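You operate a simulated robot arm through the tools that you are given. There is no shell and no other tool.

The job below is to be done with a simulated robot arm. You get a single attempt, and the scene is never put back.

JOB
Put things in order on the side worktop. At the end: the teal mug from the side worktop is on the brown board; the yellow freshener stands where the teal mug stood; the brown potato from the side worktop is in the teal bowl; the orange carton (marked "JUICE") from the side worktop stands where the brown potato stood; whatever was shut is shut again. Leave all else as you found it, and nothing knocked over. Set down upright: mug.

The check looks at the end state, three seconds after you hand in, the way a careful person would. Anything else that was tipped, shoved, dropped, spilled or broken makes it a failure.

ROBOT AND FRAMES
A 7-joint arm with a two-finger parallel gripper, fixed in place. Base frame: the origin is at the foot of the arm, x ahead of it, y to its left, z up; the work surface is at about z = 0. Units: mm, rad, N and s.
With the tool pointing down near the work surface it reaches from about 220 to 580 mm from the base axis. Its first joint turns from -1.152 to 1.152 rad. Payload 2.5 kg.
The TCP is the grasp point between the finger pads, 23 mm short of the fingertips. In the tool frame z runs along the fingers and y along their closing line. Largest opening 94 mm; finger width 38, thickness 10; the body of the gripper, 54 by 96 mm, starts 39 mm behind the TCP.
Orientation is that of the tool frame in the base frame, as a unit quaternion [w, x, y, z]. With the fingers straight down and closing along the base's y, the tool's x points along the base's -x, its y along +y and its z along -z.

CONTROLS
- The arm moves only by the tool jog_arm. Its arguments are lists of equal length, an entry for each row: "travel": the shift along the tool's x, y, z in mm, a list of three; "angular": the turn, a rotation vector about the tool's x, y, z in rad, a list of three; "gripper": the opening, from 0 (shut) to 1 (fully open). In form: {"travel": [[x, y, z], ...], "angular": [[rx, ry, rz], ...], "gripper": [gripper, ...]}. A call has 1 to 20 rows; each row shifts and turns the commanded pose from where the row before left it, along the tool's axes as they then stand. Each row takes 0.2 s and may step no farther than 50 mm and 0.15 rad from the row before; otherwise, or with a gripper value out of range, the whole call is refused. Where a pose cannot be reached the arm comes as near as it can. A force on the tool above 40 N (or 10 N above the force at the start of the call, whichever is more), or a blocked arm, ends the call early, and 0.2 s more pass. The fingers move at their own pace (about 108 mm/s each) and stop on an object; they squeeze with about 43 N. The grip force told is the motor's: it shows also when the fingers shut on nothing. Time passes only in rows, and 0.2 s behind the last, so rows that do not move let the fingers close. The reply holds the time, the measured pose of the TCP, the force on the tool along the base axes, the opening and the grip force, in the units named above and with some noise, with the torque about the TCP (base axes, N m) and any sound that the robot's microphone picked up.
- Cameras (640 x 400 px; columns grow to the right, rows downward): "scene" is fixed at [108, -406.6, 530.2]; the picture's right is [0.90, -0.44, 0.00], its down [-0.30, -0.61, -0.73] and it looks along [0.32, 0.66, -0.68] (base axes); focal length 273 px, centre (320, 200). "wrist" rides on the gripper at [86, 16, -74] in the tool frame; the picture's right is [-0.18, 0.98, 0.00], its down [-0.58, -0.11, -0.81] and it looks along [-0.79, -0.15, 0.59] (tool axes); focal length 243 px, centre (320, 200). There is no depth. A picture from a camera that has moved, and an enlarged one, comes with that camera's place and axes in the base frame and with its lens.
- camera(camera): a new picture of that camera. The clock stands still meanwhile.
- zoom(camera, box): a new picture of the part [left, top, right, bottom] of that camera's present view, enlarged. The clock stands still meanwhile.
- finish_job(): hands the job in; it is judged then, once.

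Places have to be worked out from the pictures, the camera data and where the tool is seen. Open the gripper and draw the arm clear of the work before you hand the job in, unless the task says otherwise.

The tools are called after "Request:" as name(argument=value, ...) on one line, values as JSON. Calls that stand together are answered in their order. jog_arm: Moves the arm, as the interface text tells. Its arguments: {"type":"object","properties":{"travel":{"type":"array"},"angular":{"type":"array"},"gripper":{"type":"array"}},"required":["travel","angular","gripper"]} The other tools are called the same way: camera (camera) takes a picture; zoom (camera, box) takes an enlarged picture of a part of a camera's view; finish_job () hands the job in.

At the start:

```text
clock: 0.0
ee_pos: [391.2, -102.7, 333.0]
ee_rot: [0.0, 0.0, 1.0, 0.0]
force: [-0.1, -0.1, -0.8]
moment: [0.0, 0.05, -0.01]
opening: 93.7
gripper_force: 0.1
```

scene: 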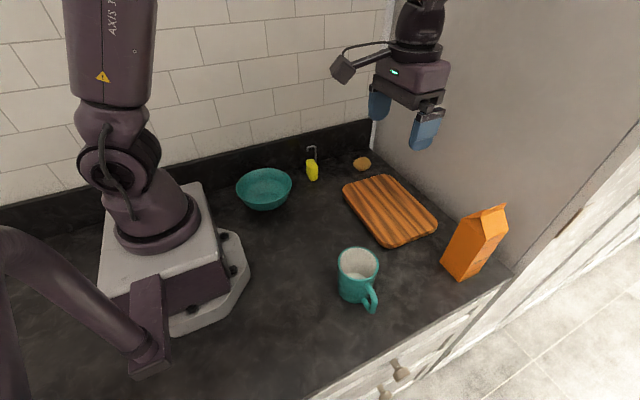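
wrist: 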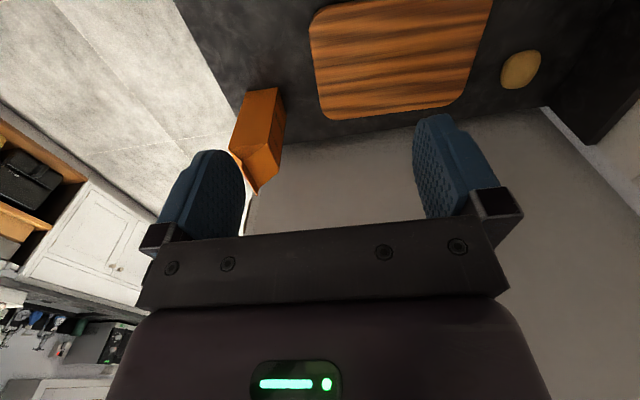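

The scene view shows the mug, board, bowl, freshener, potato and carton. I'll enlarge parts of the view to pin down positions.

Request:
zoom(camera="scene", box=[220, 130, 400, 242])

Request:
zoom(camera="scene", box=[320, 160, 520, 320])

Request:
camera(camera="wrist")

```text
3.56 times, centred on (310, 186) of scene
camera zoom: at [108.0, -406.6, 530.2], right [0.9, -0.44, 0.0], down [-0.3, -0.61, -0.73], along [0.32, 0.66, -0.68], focal length 971 px, centre (356, 250)
```

zoom: 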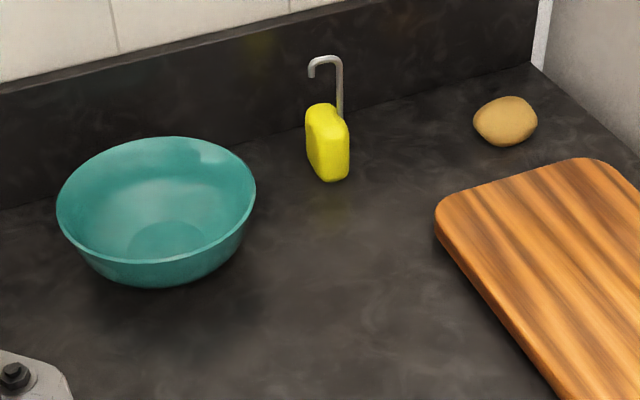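

```text
2.50 times, centred on (420, 240) of scene
camera zoom: at [108.0, -406.6, 530.2], right [0.9, -0.44, 0.0], down [-0.3, -0.61, -0.73], along [0.32, 0.66, -0.68], focal length 683 px, centre (70, 100)
```

zoom: 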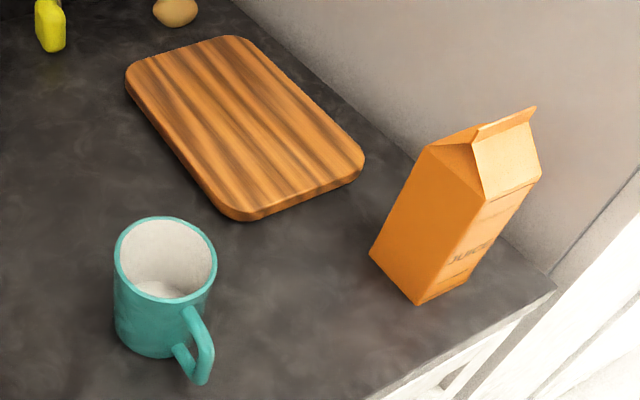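

```text
taken
camera wrist: at [305.2, -87.3, 407.6], right [0.18, 0.98, 0.0], down [0.58, -0.11, 0.81], along [0.79, -0.15, -0.59], focal length 243 px, centre (320, 200)
```

wrist: 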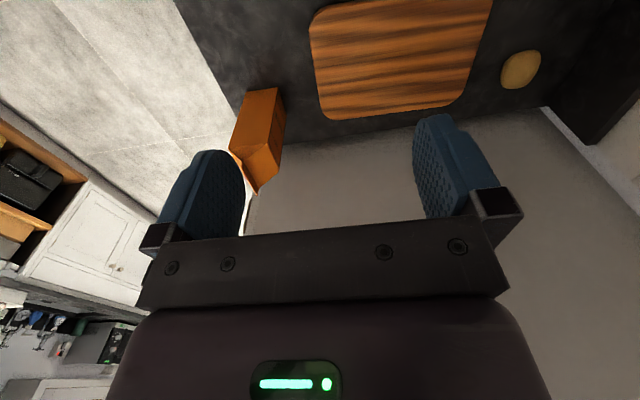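

The scene readings place the mug near (299,-172), the board around x 415–585 and y -125–100, the bowl near (220,178), the freshener near (380,200), the potato near (548,189) and the carton near (543,-229). I'll move the wrist camera over toward the freshener to see how it relates to the hook.

Request:
jog_arm(travel=[[18.2, 40.6, 16.6], [18.2, 40.6, 16.6], [18.2, 40.6, 16.6], [18.2, 40.6, 16.6], [18.2, 40.6, 16.6], [0, 0, 0], [0, 0, 0], [0, 0, 0], [0, 0, 0], [0, 0, 0], [0, 0, 0], [0, 0, 0], [0, 0, 0]], angular=[[0, 0, 0], [0, 0, 0], [0, 0, 0], [0, 0, 0], [0, 0, 0], [0, 0, -0.1496], [0, 0, -0.1496], [0, 0, -0.1496], [0, 0, -0.1496], [0, 0, -0.1496], [0, 0, -0.1496], [0, 0, -0.1496], [0, 0, 0]], gripper=[1, 1, 1, 1, 1, 1, 1, 1, 1, 1, 1, 1, 1])

Request:
camera(camera="wrist")

Request:
camera(camera="scene")

```text
clock: 2.8
ee_pos: [301.5, 99.8, 249.2]
ee_rot: [0.0, -0.502, 0.865, 0.0]
force: [-0.2, -0.6, 0.1]
moment: [0.0, 0.05, -0.03]
opening: 94.3
gripper_force: 0.1
```

```text
taken
camera wrist: at [243.5, 32.7, 324.4], right [-0.76, 0.65, 0.0], down [0.38, 0.45, 0.81], along [0.52, 0.61, -0.59], focal length 243 px, centre (320, 200)
```

wrist: 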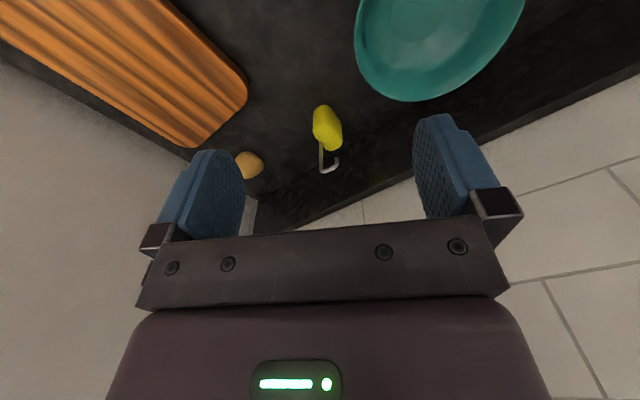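

```text
taken
```

scene: 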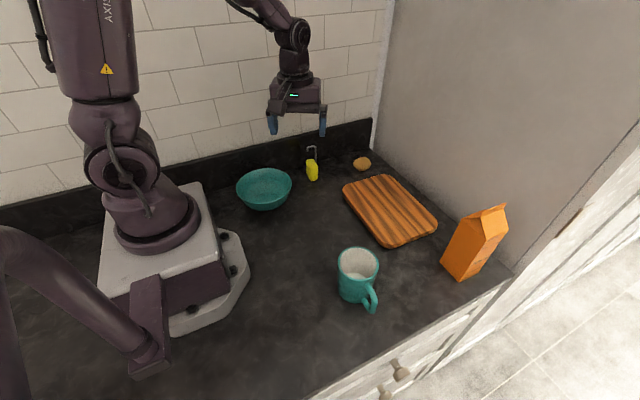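

The freshener and hook appear near the middle of the wrist view. I'll enlarge it and the potato.

Request:
zoom(camera="wrist", box=[280, 90, 376, 186])

Request:
zoom(camera="wrist", box=[200, 80, 400, 230])

Request:
zoom(camera="scene", box=[280, 130, 344, 194])

```text
4.17 times, centred on (328, 138) of wrist
camera zoom: at [243.5, 32.7, 324.4], right [-0.76, 0.65, 0.0], down [0.38, 0.45, 0.81], along [0.52, 0.61, -0.59], focal length 1011 px, centre (287, 458)
```

zoom: 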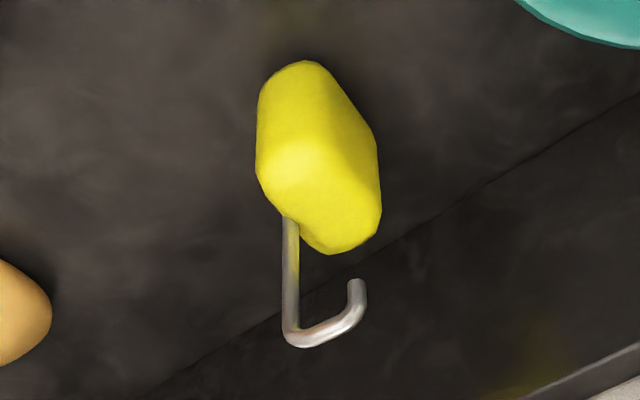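

```text
2.67 times, centred on (300, 155) of wrist
camera zoom: at [243.5, 32.7, 324.4], right [-0.76, 0.65, 0.0], down [0.38, 0.45, 0.81], along [0.52, 0.61, -0.59], focal length 647 px, centre (373, 320)
```

zoom: 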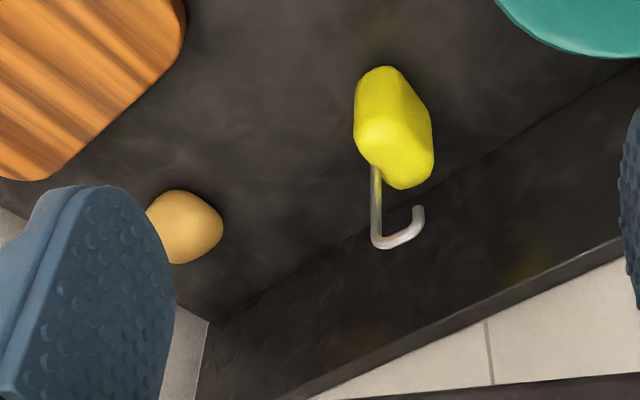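

```text
6.25 times, centred on (312, 162) of scene
camera zoom: at [108.0, -406.6, 530.2], right [0.9, -0.44, 0.0], down [-0.3, -0.61, -0.73], along [0.32, 0.66, -0.68], focal length 1707 px, centre (370, 438)
```

zoom: 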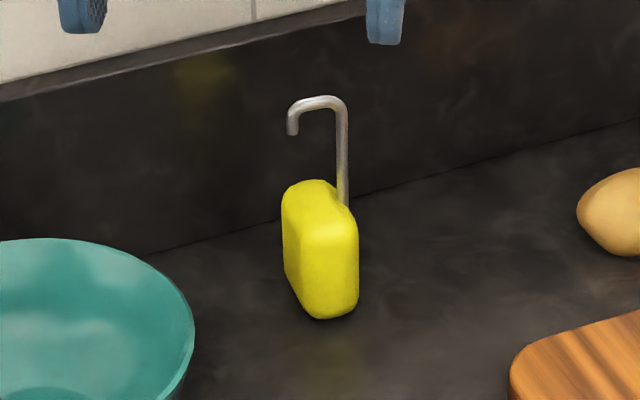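

The freshener is a yellow block with a hook stem that is part of it. I need its footprint and yaw, so I'll look from more directly above.

Request:
jog_arm(travel=[[-33.7, -3.5, 4.7], [-33.7, -3.5, 4.7], [-33.7, -3.5, 4.7], [0, 0, 0]], angular=[[0, 0, 0], [0, 0, 0], [0, 0, 0], [0, 0, 0]], gripper=[1, 1, 1, 1])

Request:
camera(camera="wrist")

```text
clock: 3.8
ee_pos: [361.8, 183.1, 235.9]
ee_rot: [0.0, -0.501, 0.866, 0.0]
force: [0.0, -0.4, -0.1]
moment: [-0.02, 0.02, -0.01]
opening: 94.1
gripper_force: 0.1
```

```text
taken
camera wrist: at [303.7, 116.2, 311.4], right [-0.76, 0.65, 0.0], down [0.39, 0.45, 0.81], along [0.53, 0.61, -0.59], focal length 243 px, centre (320, 200)
```

wrist: 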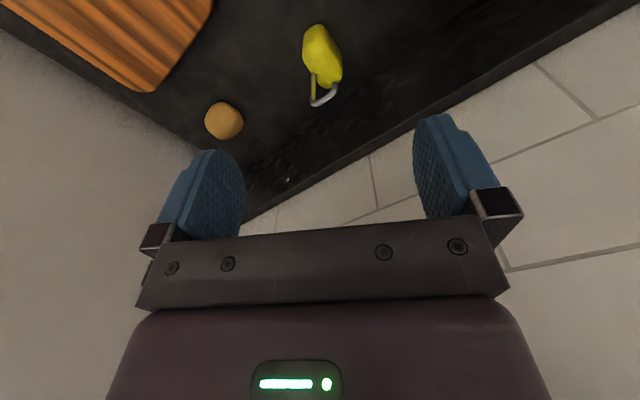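

The freshener and potato are both clear of the fingers here, so I'll enlarge each.

Request:
zoom(camera="wrist", box=[270, 10, 380, 120])

Request:
zoom(camera="wrist", box=[180, 70, 270, 160])

```text
3.64 times, centred on (325, 65) of wrist
camera zoom: at [303.7, 116.2, 311.4], right [-0.76, 0.65, 0.0], down [0.39, 0.45, 0.81], along [0.53, 0.61, -0.59], focal length 882 px, centre (302, 691)
```

zoom: 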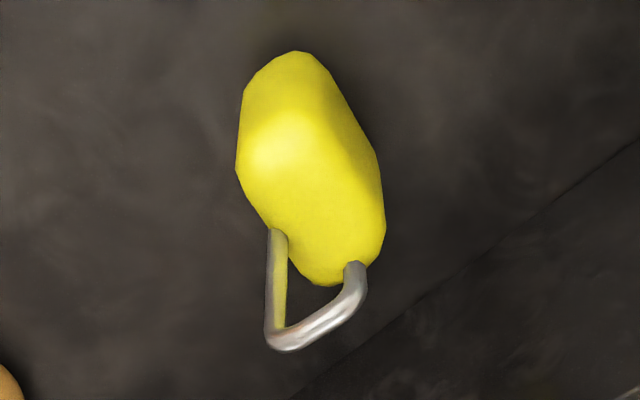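

```text
4.44 times, centred on (225, 115) of wrist
camera zoom: at [303.7, 116.2, 311.4], right [-0.76, 0.65, 0.0], down [0.39, 0.45, 0.81], along [0.53, 0.61, -0.59], focal length 1078 px, centre (742, 578)
```

zoom: 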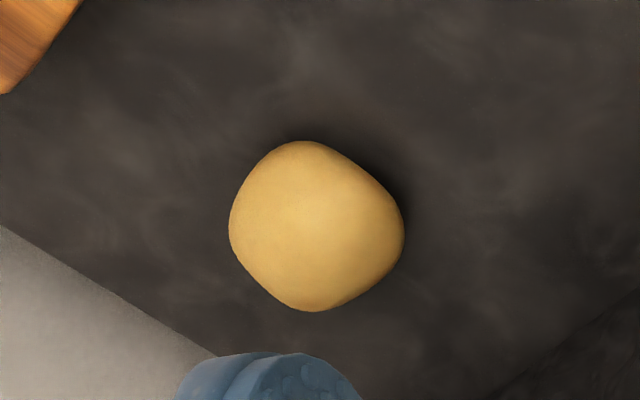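

The stem sits at about (390,205) on the block's +x side and the hook folds over the block, with its top near z 113, so I can grip the hook plane later. The potato is near (546,186), so I'll go above it with the fingers facing radially and check the reach.

Request:
jog_arm(travel=[[0, 0, 0], [0, 0, 0], [0, 0, 0], [0, 0, 0], [0, 0, 0], [-44, -14.2, 0], [-44, -14.2, 0], [-44, -14.2, 0], [-44, -14.2, 0], [0, 0, 38], [0, 0, 38], [0, 0, 38], [0, 0, 0]], angular=[[0, 0, 0.1438], [0, 0, 0.1438], [0, 0, 0.1438], [0, 0, 0.1438], [0, 0, 0.1438], [0, 0, 0], [0, 0, 0], [0, 0, 0], [0, 0, 0], [0, 0, 0], [0, 0, 0], [0, 0, 0], [0, 0, 0]], gripper=[1, 1, 1, 1, 1, 1, 1, 1, 1, 1, 1, 1, 1])

Request:
camera(camera="wrist")

Request:
camera(camera="scene")

```text
clock: 6.6
ee_pos: [545.0, 186.4, 121.7]
ee_rot: [-0.001, -0.163, 0.987, 0.0]
force: [-0.3, 0.3, 0.2]
moment: [0.0, 0.01, -0.02]
opening: 93.8
gripper_force: 0.0
```

```text
taken
camera wrist: at [457.9, 172.6, 196.6], right [-0.14, 0.99, 0.0], down [0.59, 0.08, 0.81], along [0.8, 0.11, -0.59], focal length 243 px, centre (320, 200)
```

wrist: 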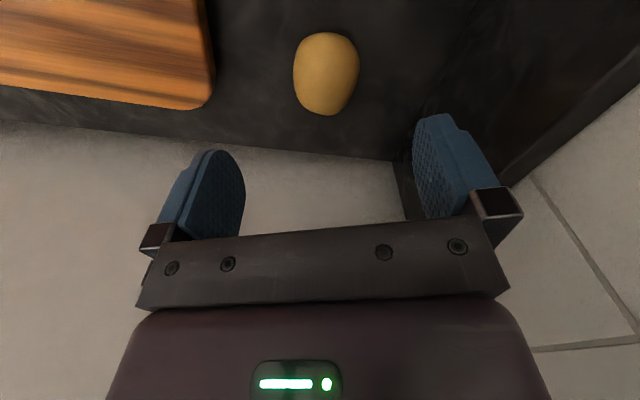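

```text
taken
```

scene: 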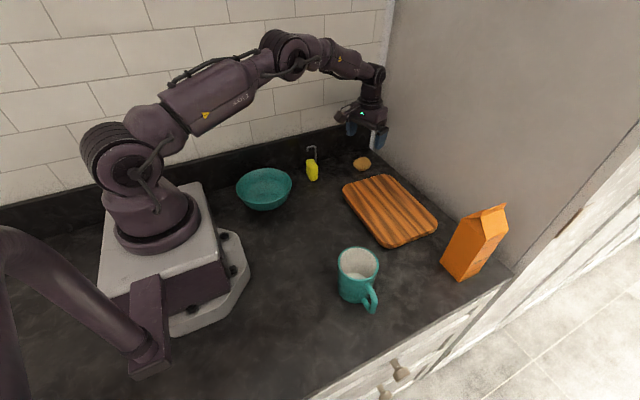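

The arm reaches the potato; it spans roughly x 518–575 and y 165–213, centred at (546,189), with its long axis pointing away from the base. I'll nudge to centre, go down to z≈27 and close.

Request:
jog_arm(travel=[[-1.5, 1.8, 35], [0, 0, 35], [0, 0, 24], [0, 0, 0]], angular=[[0, 0, 0], [0, 0, 0], [0, 0, 0], [0, 0, 0]], gripper=[1, 1, 1, 1])

Request:
camera(camera="wrist")

```text
clock: 7.6
ee_pos: [546.2, 187.1, 26.3]
ee_rot: [0.0, -0.163, 0.987, 0.0]
force: [0.2, 0.0, 0.4]
moment: [0.03, 0.0, -0.03]
opening: 93.8
gripper_force: 0.0
```

```text
taken
camera wrist: at [459.1, 173.8, 101.9], right [-0.14, 0.99, 0.0], down [0.58, 0.08, 0.81], along [0.8, 0.11, -0.59], focal length 243 px, centre (320, 200)
```

wrist: 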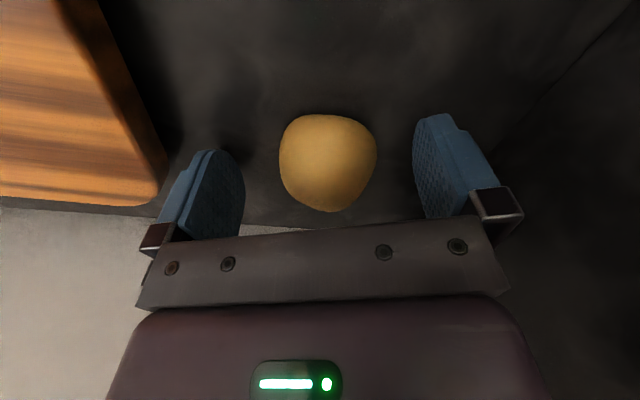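

The potato sits well centred between the fingers. I'll close on it.

Request:
jog_arm(travel=[[0, 0, 0], [0, 0, 0], [0, 0, 0], [0, 0, 0]], angular=[[0, 0, 0], [0, 0, 0], [0, 0, 0], [0, 0, 0]], gripper=[0.4, 0.2, 0, 0])

Request:
camera(camera="wrist")

```text
clock: 8.6
ee_pos: [546.4, 186.7, 27.9]
ee_rot: [0.0, -0.163, 0.987, 0.0]
force: [0.1, 0.3, -0.4]
moment: [-0.01, 0.0, 0.0]
opening: 50.3
gripper_force: 42.8
```

```text
taken
camera wrist: at [459.1, 173.6, 102.2], right [-0.14, 0.99, 0.0], down [0.59, 0.08, 0.81], along [0.8, 0.11, -0.59], focal length 243 px, centre (320, 200)
```

wrist: 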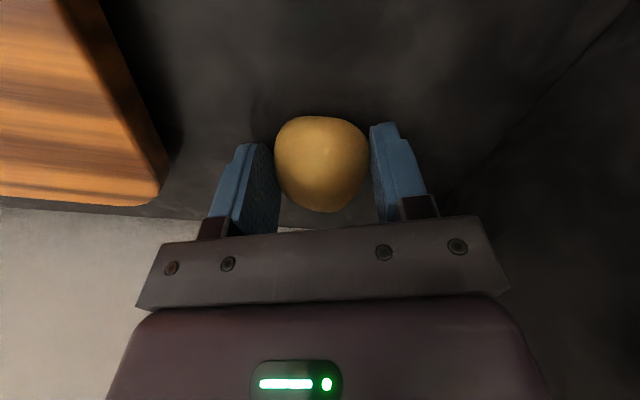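

The potato is gripped with a 50 mm opening. I'll lift it high and carry it over above the bowl.

Request:
jog_arm(travel=[[0, 0, -43], [0, 0, -43], [0, 0, -43], [0, 0, -43], [44.5, 13.8, 0], [44.5, 13.8, 0], [44.5, 13.8, 0], [44.5, 13.8, 0], [44.5, 13.8, 0], [44.5, 13.8, 0], [44.5, 13.8, 0], [0, 0, 0]], angular=[[0, 0, 0], [0, 0, 0], [0, 0, 0], [0, 0, 0], [0, 0, 0], [0, 0, 0], [0, 0, 0], [0, 0, 0], [0, 0, 0], [0, 0, 0], [0, 0, 0], [0, 0, 0]], gripper=[0, 0, 0, 0, 0, 0, 0, 0, 0, 0, 0, 0])

Request:
camera(camera="wrist")

Request:
camera(camera="scene")

```text
clock: 11.2
ee_pos: [219.6, 176.9, 201.1]
ee_rot: [0.0, -0.162, 0.987, 0.0]
force: [-0.4, -1.1, -0.6]
moment: [0.04, 0.01, -0.02]
opening: 50.4
gripper_force: 43.1
```

```text
taken
camera wrist: at [132.4, 164.3, 276.3], right [-0.14, 0.99, 0.0], down [0.59, 0.08, 0.81], along [0.8, 0.11, -0.59], focal length 243 px, centre (320, 200)
```

wrist: 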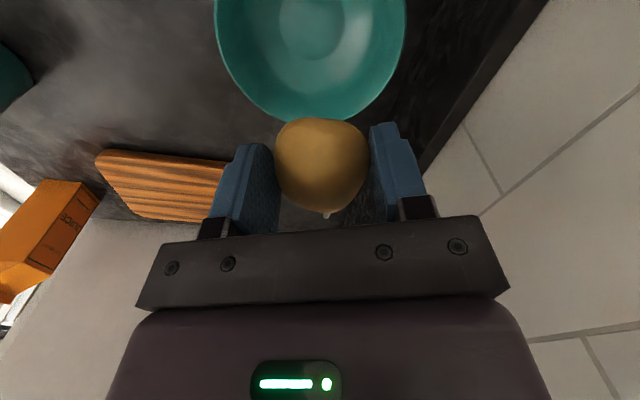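

```text
taken
```

scene: 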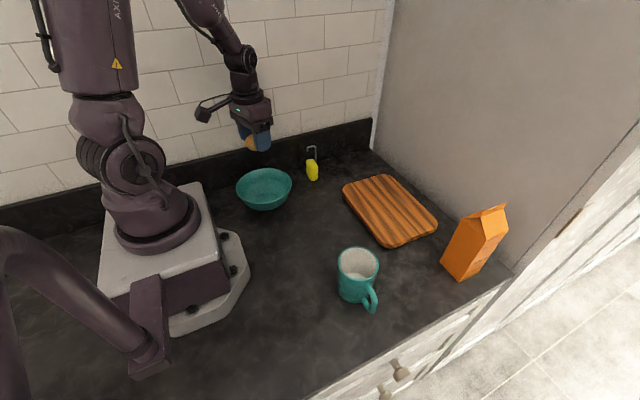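

The bowl's centre works out to about (221,172), with the rim near z 58 and an inner floor about 60 mm across. I'll centre the potato and lower it inside, staying above where the fingertips would touch the bowl walls.

Request:
jog_arm(travel=[[0.7, -5, 40], [0, 0, 40], [0, 0, 35], [0, 0, 18], [0, 0, 15], [0, 0, 0]], angular=[[0, 0, 0], [0, 0, 0], [0, 0, 0], [0, 0, 0], [0, 0, 0], [0, 0, 0]], gripper=[0, 0, 0, 0, 0, 0])

Request:
zoom(camera="scene", box=[210, 100, 338, 228])

Request:
camera(camera="wrist")

```text
clock: 12.6
ee_pos: [223.8, 172.6, 50.7]
ee_rot: [0.001, -0.162, 0.987, 0.0]
force: [-0.4, -0.2, -0.8]
moment: [0.0, 0.01, 0.01]
opening: 50.1
gripper_force: 42.7
```

```text
3.12 times, centred on (274, 164) of scene
camera zoom: at [108.0, -406.6, 530.2], right [0.9, -0.44, 0.0], down [-0.3, -0.61, -0.73], along [0.32, 0.66, -0.68], focal length 854 px, centre (464, 312)
```

zoom: 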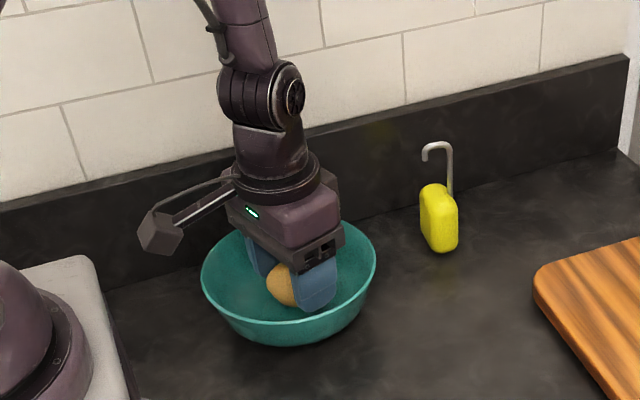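

```text
taken
camera wrist: at [135.6, 159.8, 126.7], right [-0.14, 0.99, 0.0], down [0.59, 0.08, 0.81], along [0.8, 0.11, -0.59], focal length 243 px, centre (320, 200)
```

wrist: 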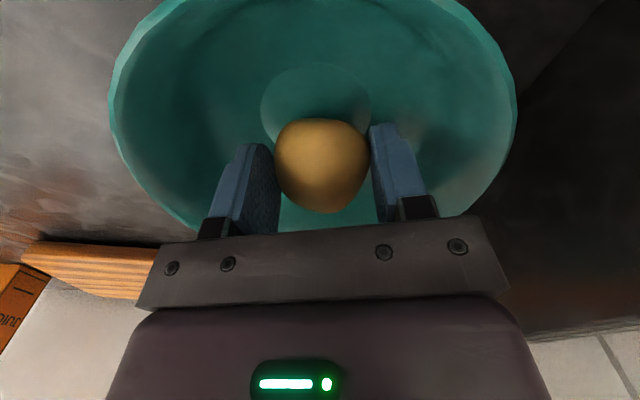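

The potato hangs centred inside the bowl and there's no contact force. I'll lower 8 mm more, then open slightly to release it.

Request:
jog_arm(travel=[[0, 0, 4], [0, 0, 4], [0, 0, 0]], angular=[[0, 0, 0], [0, 0, 0], [0, 0, 0]], gripper=[0, 0, 0])

Request:
jog_arm(travel=[[0, 0, 0], [0, 0, 0], [0, 0, 0], [0, 0, 0]], angular=[[0, 0, 0], [0, 0, 0], [0, 0, 0], [0, 0, 0]], gripper=[0.58, 0.64, 0.66, 0.66])

Request:
camera(camera="wrist")

```text
clock: 13.4
ee_pos: [222.3, 172.3, 42.9]
ee_rot: [0.001, -0.163, 0.987, 0.0]
force: [-0.1, -0.6, -0.7]
moment: [0.02, 0.0, -0.01]
opening: 50.1
gripper_force: 42.7
```

```text
clock: 14.4
ee_pos: [222.1, 172.7, 43.9]
ee_rot: [0.0, -0.162, 0.987, 0.0]
force: [-0.2, 0.4, -0.2]
moment: [-0.02, 0.02, 0.01]
opening: 62.2
gripper_force: 0.1
```

```text
taken
camera wrist: at [134.9, 160.0, 118.7], right [-0.14, 0.99, 0.0], down [0.59, 0.08, 0.81], along [0.8, 0.11, -0.59], focal length 243 px, centre (320, 200)
```

wrist: 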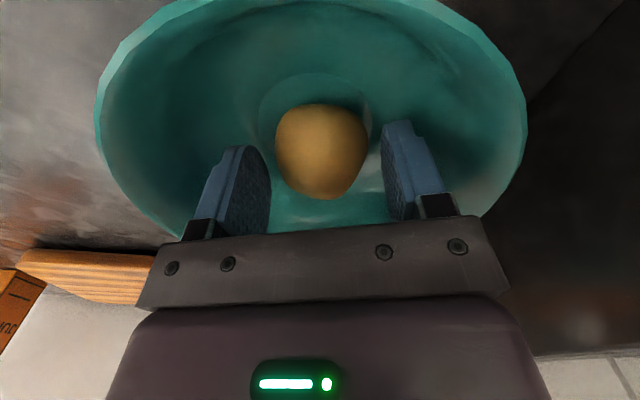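

The potato is resting in the bowl. I'll rise straight up, clear of the bowl, and check.

Request:
jog_arm(travel=[[0, 0, -30], [0, 0, -45], [0, 0, -45], [0, 0, -45], [0, 0, -45], [0, 0, 0]], angular=[[0, 0, 0], [0, 0, 0], [0, 0, 0], [0, 0, 0], [0, 0, 0], [0, 0, 0]], gripper=[0.66, 0.66, 0.66, 1, 1, 1])

Request:
camera(camera="wrist")

Request:
camera(camera="scene")

Request:
zoom(camera="scene", box=[420, 180, 548, 300])

```text
clock: 15.8
ee_pos: [221.3, 172.6, 256.9]
ee_rot: [0.0, -0.164, 0.986, 0.001]
force: [0.2, 0.1, -0.2]
moment: [0.0, 0.01, 0.0]
opening: 94.0
gripper_force: 0.1
```

```text
taken
camera wrist: at [134.4, 159.5, 331.6], right [-0.14, 0.99, 0.0], down [0.59, 0.08, 0.81], along [0.8, 0.11, -0.59], focal length 243 px, centre (320, 200)
```

wrist: 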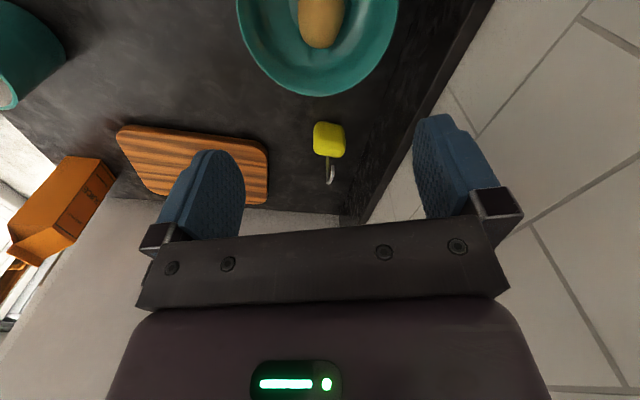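

```text
taken
```

scene: 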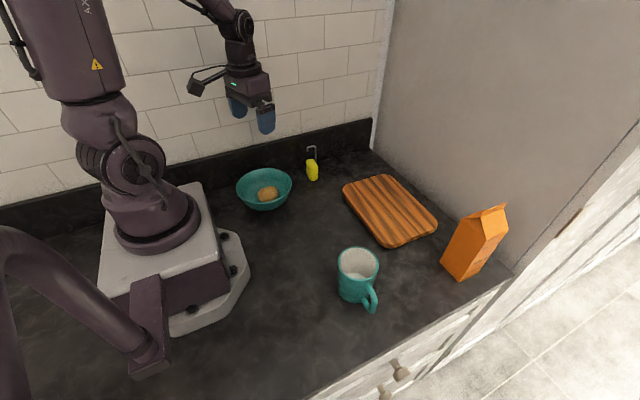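

```text
3.33 times, centred on (484, 240) of scene
camera zoom: at [108.0, -406.6, 530.2], right [0.9, -0.44, 0.0], down [-0.3, -0.61, -0.73], along [0.32, 0.66, -0.68], focal length 911 px, centre (-227, 67)
```

zoom: 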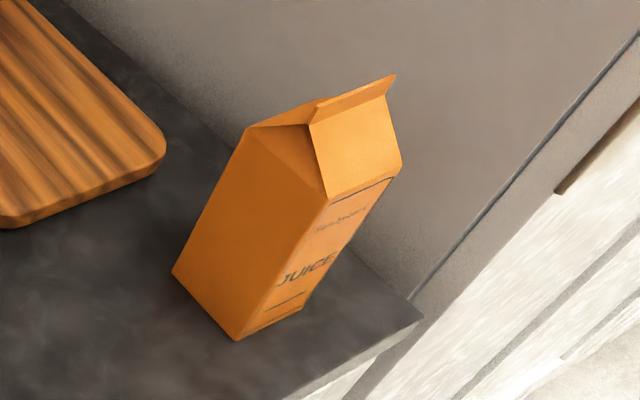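

The potato lies in the bowl. The carton stands square to the axes, x 514–572 and y -258 to -200, with its shoulder at z≈140 and ridge at z≈190. I'll move the mug first, so I'm going above it and turning so the fingers close along x, clear of the handle.

Request:
jog_arm(travel=[[4.675, -43.96, 7], [4.675, -43.96, 7], [4.675, -43.96, 7], [4.675, -43.96, 7], [4.675, -43.96, 7], [4.675, -43.96, 7], [4.675, -43.96, 7], [4.675, -43.96, 7], [0, 0, 0]], angular=[[0, 0, 0], [0, 0, 0], [0, 0, 0], [0, 0, 0], [0, 0, 0], [0, 0, 0], [0, 0, 0], [0, 0, 0], [0, 0, 0]], gripper=[1, 1, 1, 1, 1, 1, 1, 1, 1])

Request:
jog_arm(travel=[[0, 0, 0], [0, 0, 0], [0, 0, 0], [0, 0, 0], [0, 0, 0], [0, 0, 0], [0, 0, 0], [0, 0, 0], [0, 0, 0], [0, 0, 0], [0, 0, 0], [0, 0, 0], [0, 0, 0], [0, 0, 0]], angular=[[0, 0, 0.146], [0, 0, 0.146], [0, 0, 0.146], [0, 0, 0.146], [0, 0, 0.146], [0, 0, 0.146], [0, 0, 0.146], [0, 0, 0.146], [0, 0, 0.146], [0, 0, 0.146], [0, 0, 0.146], [0, 0, 0.146], [0, 0, 0.146], [0, 0, 0]], gripper=[1, 1, 1, 1, 1, 1, 1, 1, 1, 1, 1, 1, 1, 1])

Request:
camera(camera="wrist")

Request:
camera(camera="scene")

```text
clock: 17.8
ee_pos: [300.2, -173.2, 198.0]
ee_rot: [0.0, -0.163, 0.987, 0.0]
force: [0.7, 0.0, -0.5]
moment: [0.02, 0.04, 0.05]
opening: 94.0
gripper_force: 0.1
```

```text
clock: 20.8
ee_pos: [300.1, -170.5, 196.8]
ee_rot: [0.001, 0.708, 0.706, -0.001]
force: [-0.1, -0.7, -0.1]
moment: [-0.01, -0.01, -0.03]
opening: 94.2
gripper_force: 0.0
```

```text
taken
camera wrist: at [315.7, -85.8, 272.3], right [0.98, -0.19, 0.0], down [-0.11, -0.58, 0.81], along [-0.15, -0.79, -0.59], focal length 243 px, centre (320, 200)
```

wrist: 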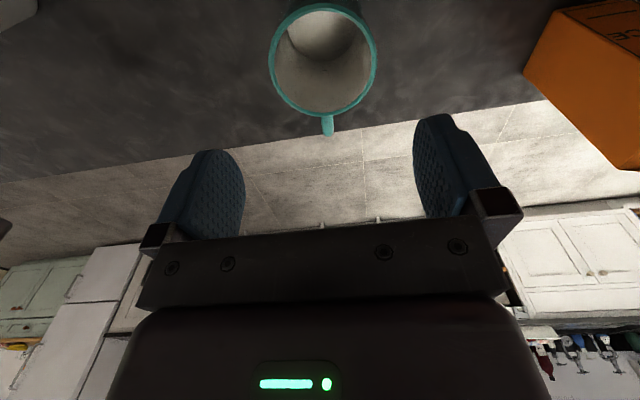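

```text
taken
```

scene: 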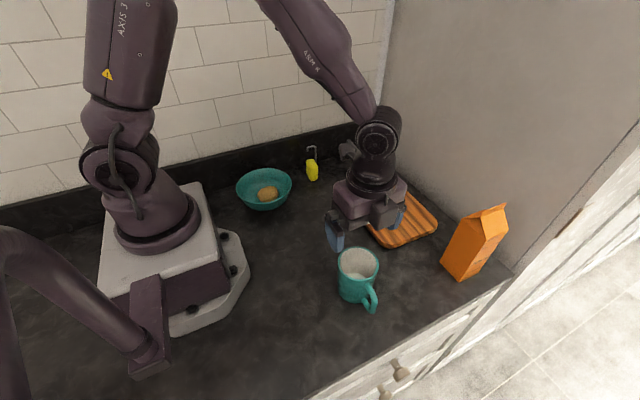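

The mug's centre works out near (301.5,-171), the handle points to -y, and the rim is about 92–95 high and 77 wide. I'll descend to z≈66 with the fingers straddling it along x.

Request:
jog_arm(travel=[[-0.5, 1.4, 40], [0, 0, 30], [0, 0, 0]], angular=[[0, 0, 0], [0, 0, 0], [0, 0, 0]], gripper=[1, 1, 1])

Request:
camera(camera="wrist")

Request:
zoom(camera="scene", box=[280, 180, 440, 320])

```text
clock: 21.6
ee_pos: [301.1, -171.4, 125.7]
ee_rot: [0.0, 0.708, 0.706, 0.0]
force: [-0.3, -1.2, 0.2]
moment: [0.02, -0.01, 0.02]
opening: 94.3
gripper_force: 0.0
```

```text
taken
camera wrist: at [316.4, -84.5, 201.7], right [0.98, -0.19, 0.0], down [-0.11, -0.58, 0.81], along [-0.15, -0.79, -0.59], focal length 243 px, centre (320, 200)
```

wrist: 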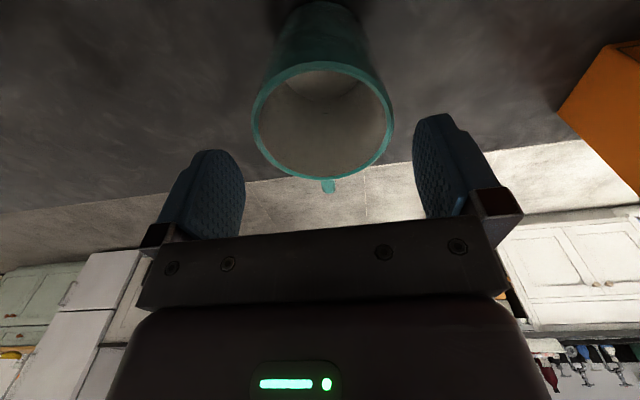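

```text
2.86 times, centred on (360, 250) of scene
camera zoom: at [108.0, -406.6, 530.2], right [0.9, -0.44, 0.0], down [-0.3, -0.61, -0.73], along [0.32, 0.66, -0.68], focal length 780 px, centre (206, 57)
```

zoom: 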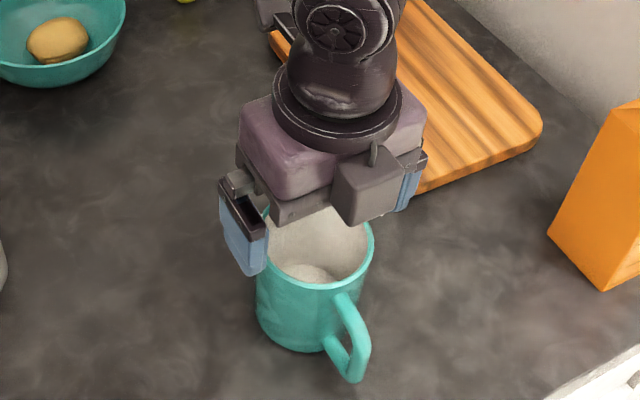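

The mug is centred between the fingers. I'll continue down to z≈68, keeping the gripper body above the rim, and then close.

Request:
jog_arm(travel=[[1.2, 0.8, 25], [0, 0, 20], [0, 0, 12.5], [0, 0, 0]], angular=[[0, 0, 0], [0, 0, 0], [0, 0, 0], [0, 0, 0]], gripper=[1, 1, 1, 1])

Request:
camera(camera="wrist")

Request:
zoom(camera="scene", box=[280, 180, 440, 320])

```text
clock: 22.6
ee_pos: [301.2, -170.1, 69.8]
ee_rot: [0.0, 0.708, 0.706, 0.0]
force: [-0.3, -0.2, 0.1]
moment: [0.0, -0.01, 0.02]
opening: 94.2
gripper_force: 0.0
```

```text
taken
camera wrist: at [316.5, -85.2, 145.6], right [0.98, -0.18, 0.0], down [-0.11, -0.58, 0.81], along [-0.15, -0.79, -0.59], focal length 243 px, centre (320, 200)
```

wrist: 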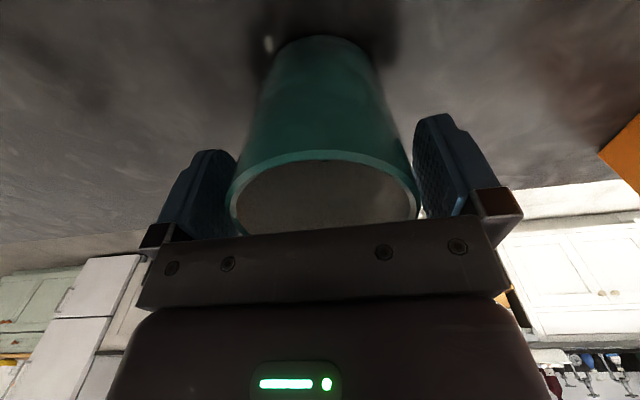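

```text
2.86 times, centred on (360, 250) of scene
camera zoom: at [108.0, -406.6, 530.2], right [0.9, -0.44, 0.0], down [-0.3, -0.61, -0.73], along [0.32, 0.66, -0.68], focal length 780 px, centre (206, 57)
```

zoom: 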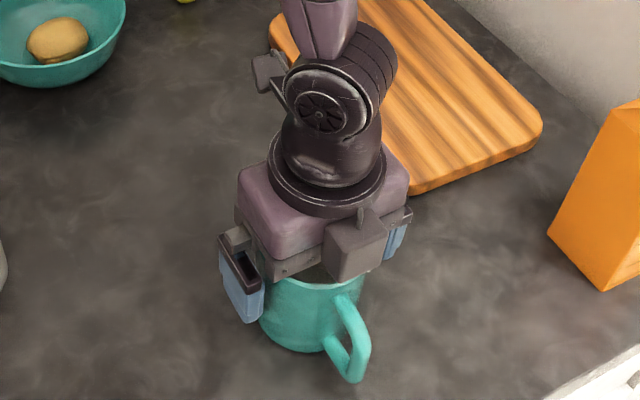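

The mug is between the fingers with no contact. I'll close gently.

Request:
jog_arm(travel=[[0, 0, 0], [0, 0, 0], [0, 0, 0], [0, 0, 0]], angular=[[0, 0, 0], [0, 0, 0], [0, 0, 0], [0, 0, 0]], gripper=[0.85, 0.8, 0.6, 0.6])

Request:
camera(camera="wrist")

```text
clock: 23.6
ee_pos: [300.7, -172.0, 69.7]
ee_rot: [-0.001, 0.708, 0.707, 0.0]
force: [1.4, 0.2, 0.0]
moment: [-0.02, 0.0, -0.01]
opening: 77.0
gripper_force: 42.8
```

```text
taken
camera wrist: at [316.5, -85.2, 145.8], right [0.98, -0.19, 0.0], down [-0.11, -0.58, 0.81], along [-0.15, -0.79, -0.59], focal length 243 px, centre (320, 200)
```

wrist: 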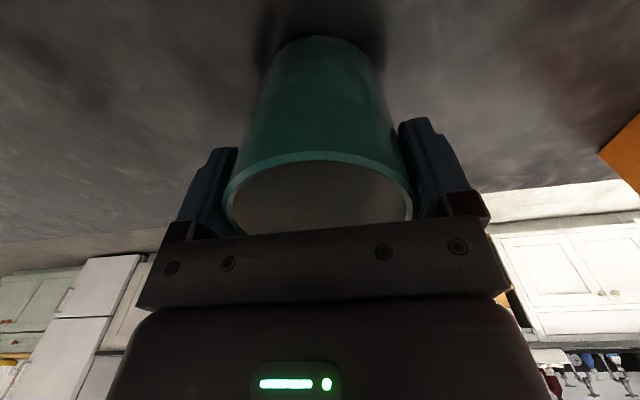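

The mug is gripped with a 77 mm opening. Its original centre was about (302.5,-170.5). I'll lift it and carry it above the middle of the board.

Request:
jog_arm(travel=[[0, 0, -20], [0, 0, -40], [0, 0, -40], [26.2, 30.7, 0], [26.2, 30.7, 0], [26.2, 30.7, 0], [26.2, 30.7, 0], [26.2, 30.7, 0], [26.2, 30.7, 0], [0, 0, 0]], angular=[[0, 0, 0], [0, 0, 0], [0, 0, 0], [0, 0, 0], [0, 0, 0], [0, 0, 0], [0, 0, 0], [0, 0, 0], [0, 0, 0], [0, 0, 0]], gripper=[0.6, 0.6, 0.6, 0.6, 0.6, 0.6, 0.6, 0.6, 0.6, 0.6])

Request:
camera(camera="scene")

Request:
camera(camera="wrist")

```text
clock: 25.8
ee_pos: [488.7, -13.7, 169.1]
ee_rot: [0.0, 0.708, 0.706, 0.0]
force: [0.4, -0.2, -3.0]
moment: [0.0, 0.0, -0.01]
opening: 76.8
gripper_force: 43.5
```

```text
taken
```

scene: 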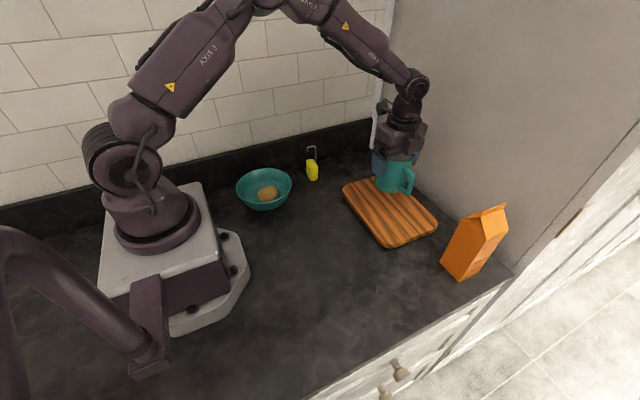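

```text
taken
camera wrist: at [504.6, 71.6, 245.4], right [0.98, -0.19, 0.0], down [-0.11, -0.58, 0.81], along [-0.15, -0.79, -0.59], focal length 243 px, centre (320, 200)
```

wrist: 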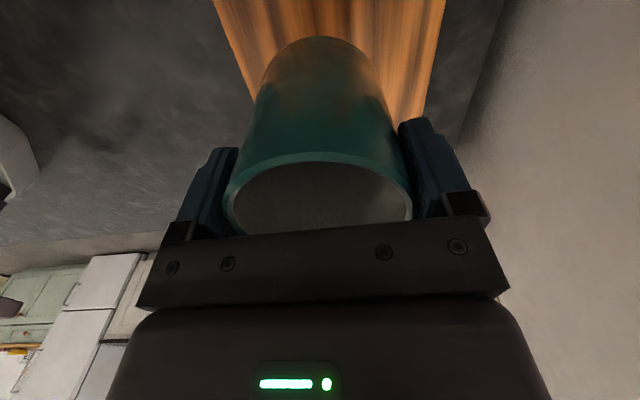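

The mug hangs level over the board. I'll lower it quickly at first and then in small steps to find contact.

Request:
jog_arm(travel=[[0, 0, 40], [0, 0, 22], [0, 0, 5], [0, 0, 3], [0, 0, 0]], angular=[[0, 0, 0], [0, 0, 0], [0, 0, 0], [0, 0, 0], [0, 0, 0]], gripper=[0.6, 0.6, 0.6, 0.6, 0.6])

Request:
zoom(camera="scene", box=[330, 140, 450, 260])

```text
clock: 27.0
ee_pos: [485.6, -13.6, 98.6]
ee_rot: [0.0, 0.708, 0.707, 0.0]
force: [0.2, 0.8, -2.7]
moment: [0.03, 0.03, -0.02]
opening: 76.9
gripper_force: 43.0
```

```text
3.33 times, centred on (390, 200) of scene
camera zoom: at [108.0, -406.6, 530.2], right [0.9, -0.44, 0.0], down [-0.3, -0.61, -0.73], along [0.32, 0.66, -0.68], focal length 911 px, centre (87, 200)
```

zoom: 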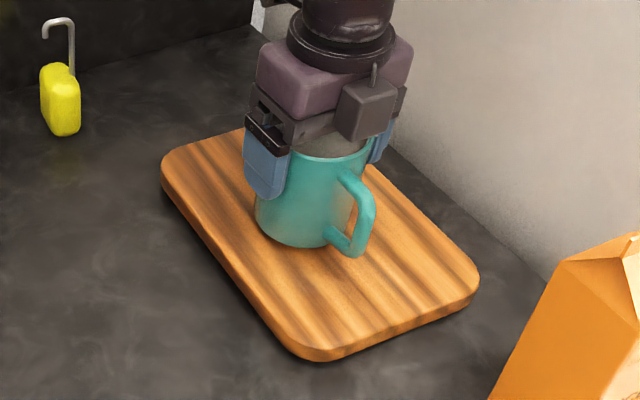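

No contact yet at z 98.6, with force z at -2.7 N from the mug's weight. I'll continue in 2–3 mm steps.

Request:
jog_arm(travel=[[0, 0, 3], [0, 0, 2], [0, 0, 0]], angular=[[0, 0, 0], [0, 0, 0], [0, 0, 0]], gripper=[0.6, 0.6, 0.6])

Request:
jog_arm(travel=[[0, 0, 2], [0, 0, 0]], angular=[[0, 0, 0], [0, 0, 0]], gripper=[0.6, 0.6])

```text
clock: 27.8
ee_pos: [486.7, -13.8, 93.9]
ee_rot: [0.0, 0.708, 0.706, 0.0]
force: [-1.3, 0.4, -1.0]
moment: [0.0, 0.1, 0.0]
opening: 76.9
gripper_force: 43.1
```

```text
clock: 28.4
ee_pos: [486.7, -14.1, 94.1]
ee_rot: [0.001, 0.707, 0.707, 0.001]
force: [-4.1, 0.7, 19.5]
moment: [-0.36, 0.42, -0.03]
opening: 77.1
gripper_force: 43.7
```

Contact: the force rose to +19.5 N at z≈94, so the mug is on the board. I'll ease off about 1 mm and open the fingers.

Request:
jog_arm(travel=[[0, 0, -1.5], [0, 0, 0]], angular=[[0, 0, 0], [0, 0, 0]], gripper=[0.6, 0.6])

Request:
jog_arm(travel=[[0, 0, 0], [0, 0, 0], [0, 0, 0], [0, 0, 0]], angular=[[0, 0, 0], [0, 0, 0], [0, 0, 0], [0, 0, 0]], gripper=[0.88, 0.95, 1, 1])

Request:
camera(camera="wrist")

```text
clock: 29.0
ee_pos: [486.0, -13.9, 94.9]
ee_rot: [0.001, 0.707, 0.707, 0.0]
force: [3.6, 0.5, 6.6]
moment: [-0.14, -0.36, 0.11]
opening: 76.9
gripper_force: 42.7
```

```text
clock: 30.0
ee_pos: [486.2, -14.3, 93.8]
ee_rot: [0.0, 0.708, 0.706, 0.001]
force: [0.1, -0.7, 0.1]
moment: [-0.03, -0.01, -0.02]
opening: 93.8
gripper_force: 0.1
```

```text
taken
camera wrist: at [501.6, 71.7, 169.1], right [0.98, -0.19, 0.0], down [-0.11, -0.58, 0.81], along [-0.15, -0.79, -0.59], focal length 243 px, centre (320, 200)
```

wrist: 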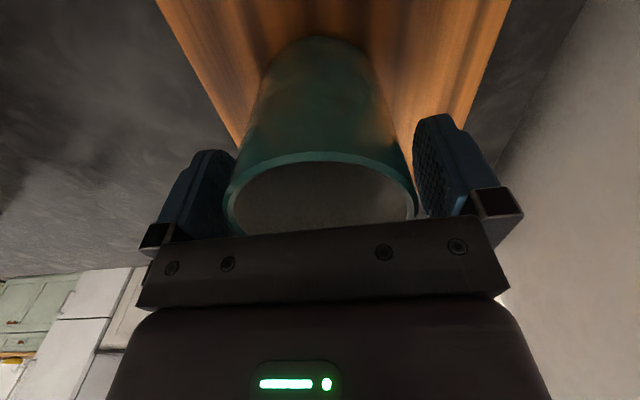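

The mug is free. I'll lift straight off it, turn back to closing along y, and move above the freshener's hook.

Request:
jog_arm(travel=[[0, 0, -25], [0, 0, -40], [0, 0, -42], [0, 0, -43], [0, 0, 0]], angular=[[0, 0, 0], [0, 0, 0], [0, 0, 0], [0, 0, 0], [0, 0, 0]], gripper=[1, 1, 1, 1, 1])

Request:
jog_arm(travel=[[0, 0, 0], [0, 0, 0], [0, 0, 0], [0, 0, 0], [0, 0, 0], [0, 0, 0], [0, 0, 0], [0, 0, 0], [0, 0, 0], [0, 0, 0], [0, 0, 0], [17.9, 36.7, 8], [17.9, 36.7, 8], [17.9, 36.7, 8], [17.9, 36.7, 8], [17.9, 36.7, 8], [17.9, 36.7, 8], [0, 0, 0]], angular=[[0, 0, -0.1428], [0, 0, -0.1428], [0, 0, -0.1428], [0, 0, -0.1428], [0, 0, -0.1428], [0, 0, -0.1428], [0, 0, -0.1428], [0, 0, -0.1428], [0, 0, -0.1428], [0, 0, -0.1428], [0, 0, -0.1428], [0, 0, 0], [0, 0, 0], [0, 0, 0], [0, 0, 0], [0, 0, 0], [0, 0, 0], [0, 0, 0]], gripper=[1, 1, 1, 1, 1, 1, 1, 1, 1, 1, 1, 1, 1, 1, 0.6, 0.6, 0.6, 0.6])

Request:
camera(camera="wrist")

Request:
camera(camera="scene")

```text
clock: 31.2
ee_pos: [484.9, -15.6, 246.5]
ee_rot: [0.0, 0.708, 0.707, 0.0]
force: [-0.3, -0.4, -0.8]
moment: [-0.01, 0.03, 0.01]
opening: 94.2
gripper_force: 0.0
```

```text
clock: 35.0
ee_pos: [379.2, 206.8, 196.8]
ee_rot: [0.0, 0.002, 1.0, 0.0]
force: [-0.3, -0.7, -0.1]
moment: [-0.03, 0.0, 0.0]
opening: 56.4
gripper_force: 0.1
```

```text
taken
camera wrist: at [292.7, 222.1, 271.4], right [0.19, 0.98, 0.0], down [0.58, -0.11, 0.81], along [0.79, -0.15, -0.59], focal length 243 px, centre (320, 200)
```

wrist: 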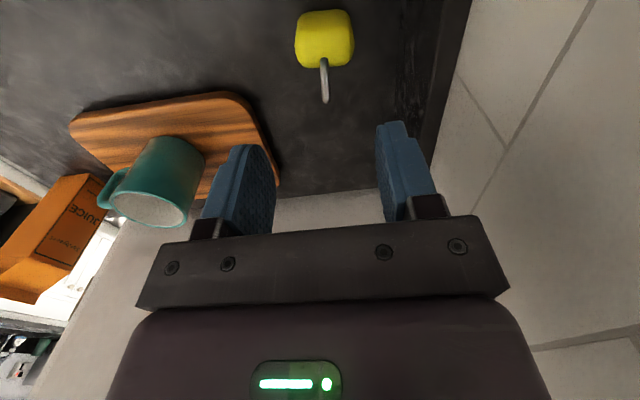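

```text
taken
```

scene: 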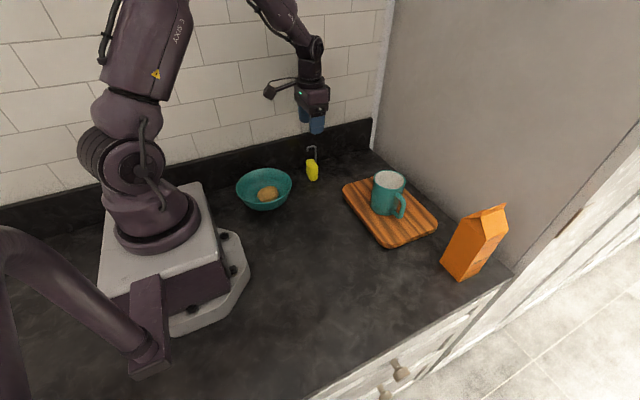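

The mug stands upright on the board. I'll enlarge the freshener in the wrist view to align with the hook's plane.

Request:
zoom(camera="wrist", box=[270, 0, 380, 110])

Request:
zoom(camera="scene", box=[330, 150, 450, 260])

```text
3.64 times, centred on (325, 55) of wrist
camera zoom: at [292.7, 222.1, 271.4], right [0.19, 0.98, 0.0], down [0.58, -0.11, 0.81], along [0.79, -0.15, -0.59], focal length 882 px, centre (302, 727)
```

zoom: 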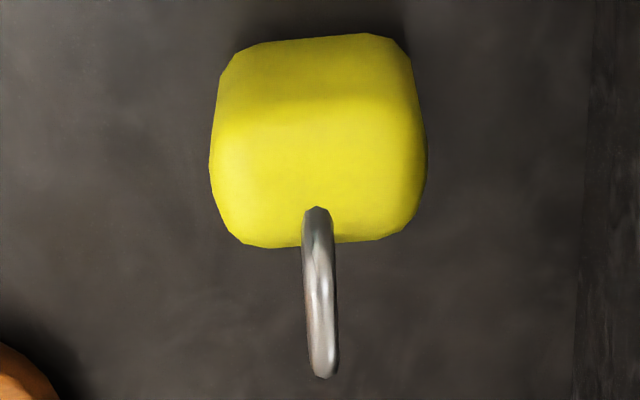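

```text
3.64 times, centred on (390, 205) of scene
camera zoom: at [108.0, -406.6, 530.2], right [0.9, -0.44, 0.0], down [-0.3, -0.61, -0.73], along [0.32, 0.66, -0.68], focal length 993 px, centre (66, 182)
```

zoom: 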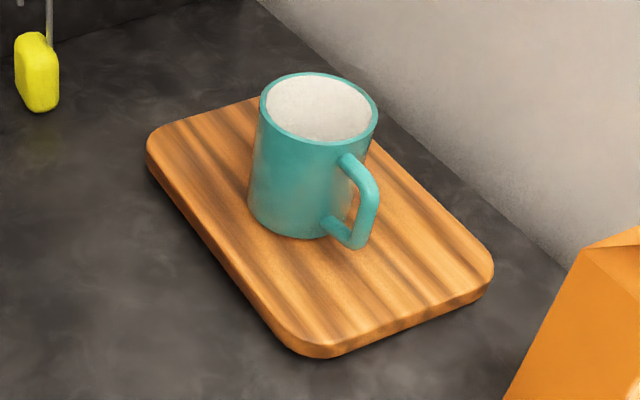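

The hook's plane runs from the stem (~390,207) to the tip (~365,210), with the top near z 113–116. I'll align with a slight yaw, centre at (378,209), and descend partway with the fingers 56 mm apart.

Request:
jog_arm(travel=[[1.2, 2.2, 0], [0, 0, 40], [0, 0, 35], [0, 0, 0]], angular=[[0, 0, 0.08], [0, 0, 0], [0, 0, 0], [0, 0, 0]], gripper=[0.6, 0.6, 0.6, 0.6])

Request:
camera(camera="wrist")

Request:
zoom(camera="scene", box=[260, 110, 360, 210])

```text
clock: 36.0
ee_pos: [379.4, 207.1, 121.3]
ee_rot: [0.0, 0.041, 0.999, 0.0]
force: [-0.2, 0.3, 0.6]
moment: [0.0, 0.03, 0.01]
opening: 56.8
gripper_force: 0.0
```

```text
taken
camera wrist: at [293.4, 230.1, 196.6], right [0.26, 0.96, 0.0], down [0.57, -0.16, 0.81], along [0.78, -0.21, -0.59], focal length 243 px, centre (320, 200)
```

wrist: 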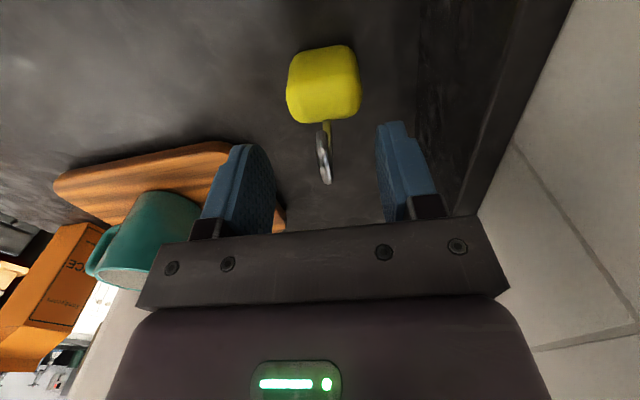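

```text
4.00 times, centred on (310, 160) of scene
camera zoom: at [108.0, -406.6, 530.2], right [0.9, -0.44, 0.0], down [-0.3, -0.61, -0.73], along [0.32, 0.66, -0.68], focal length 1093 px, centre (360, 360)
```

zoom: 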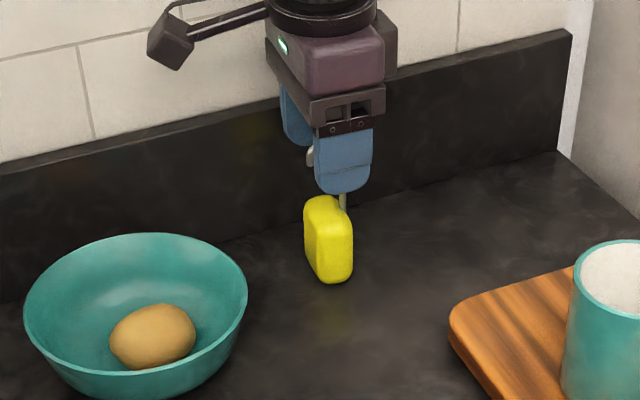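

I'll enlarge the wrist view to check how the hook sits between the fingers.

Request:
zoom(camera="wrist", box=[270, 40, 390, 220])

```text
2.22 times, centred on (330, 130) of wrist
camera zoom: at [293.4, 230.1, 196.6], right [0.26, 0.96, 0.0], down [0.57, -0.16, 0.81], along [0.78, -0.21, -0.59], focal length 539 px, centre (298, 356)
```

zoom: 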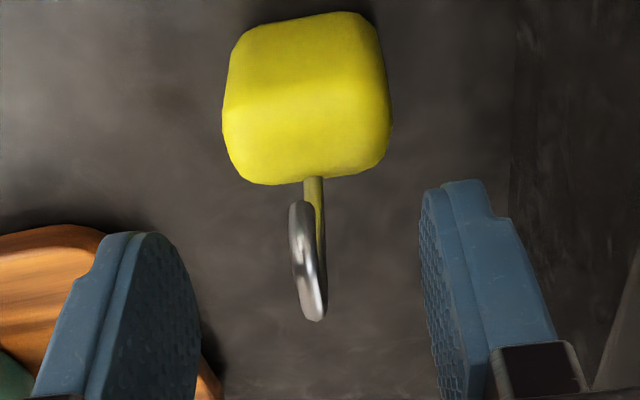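

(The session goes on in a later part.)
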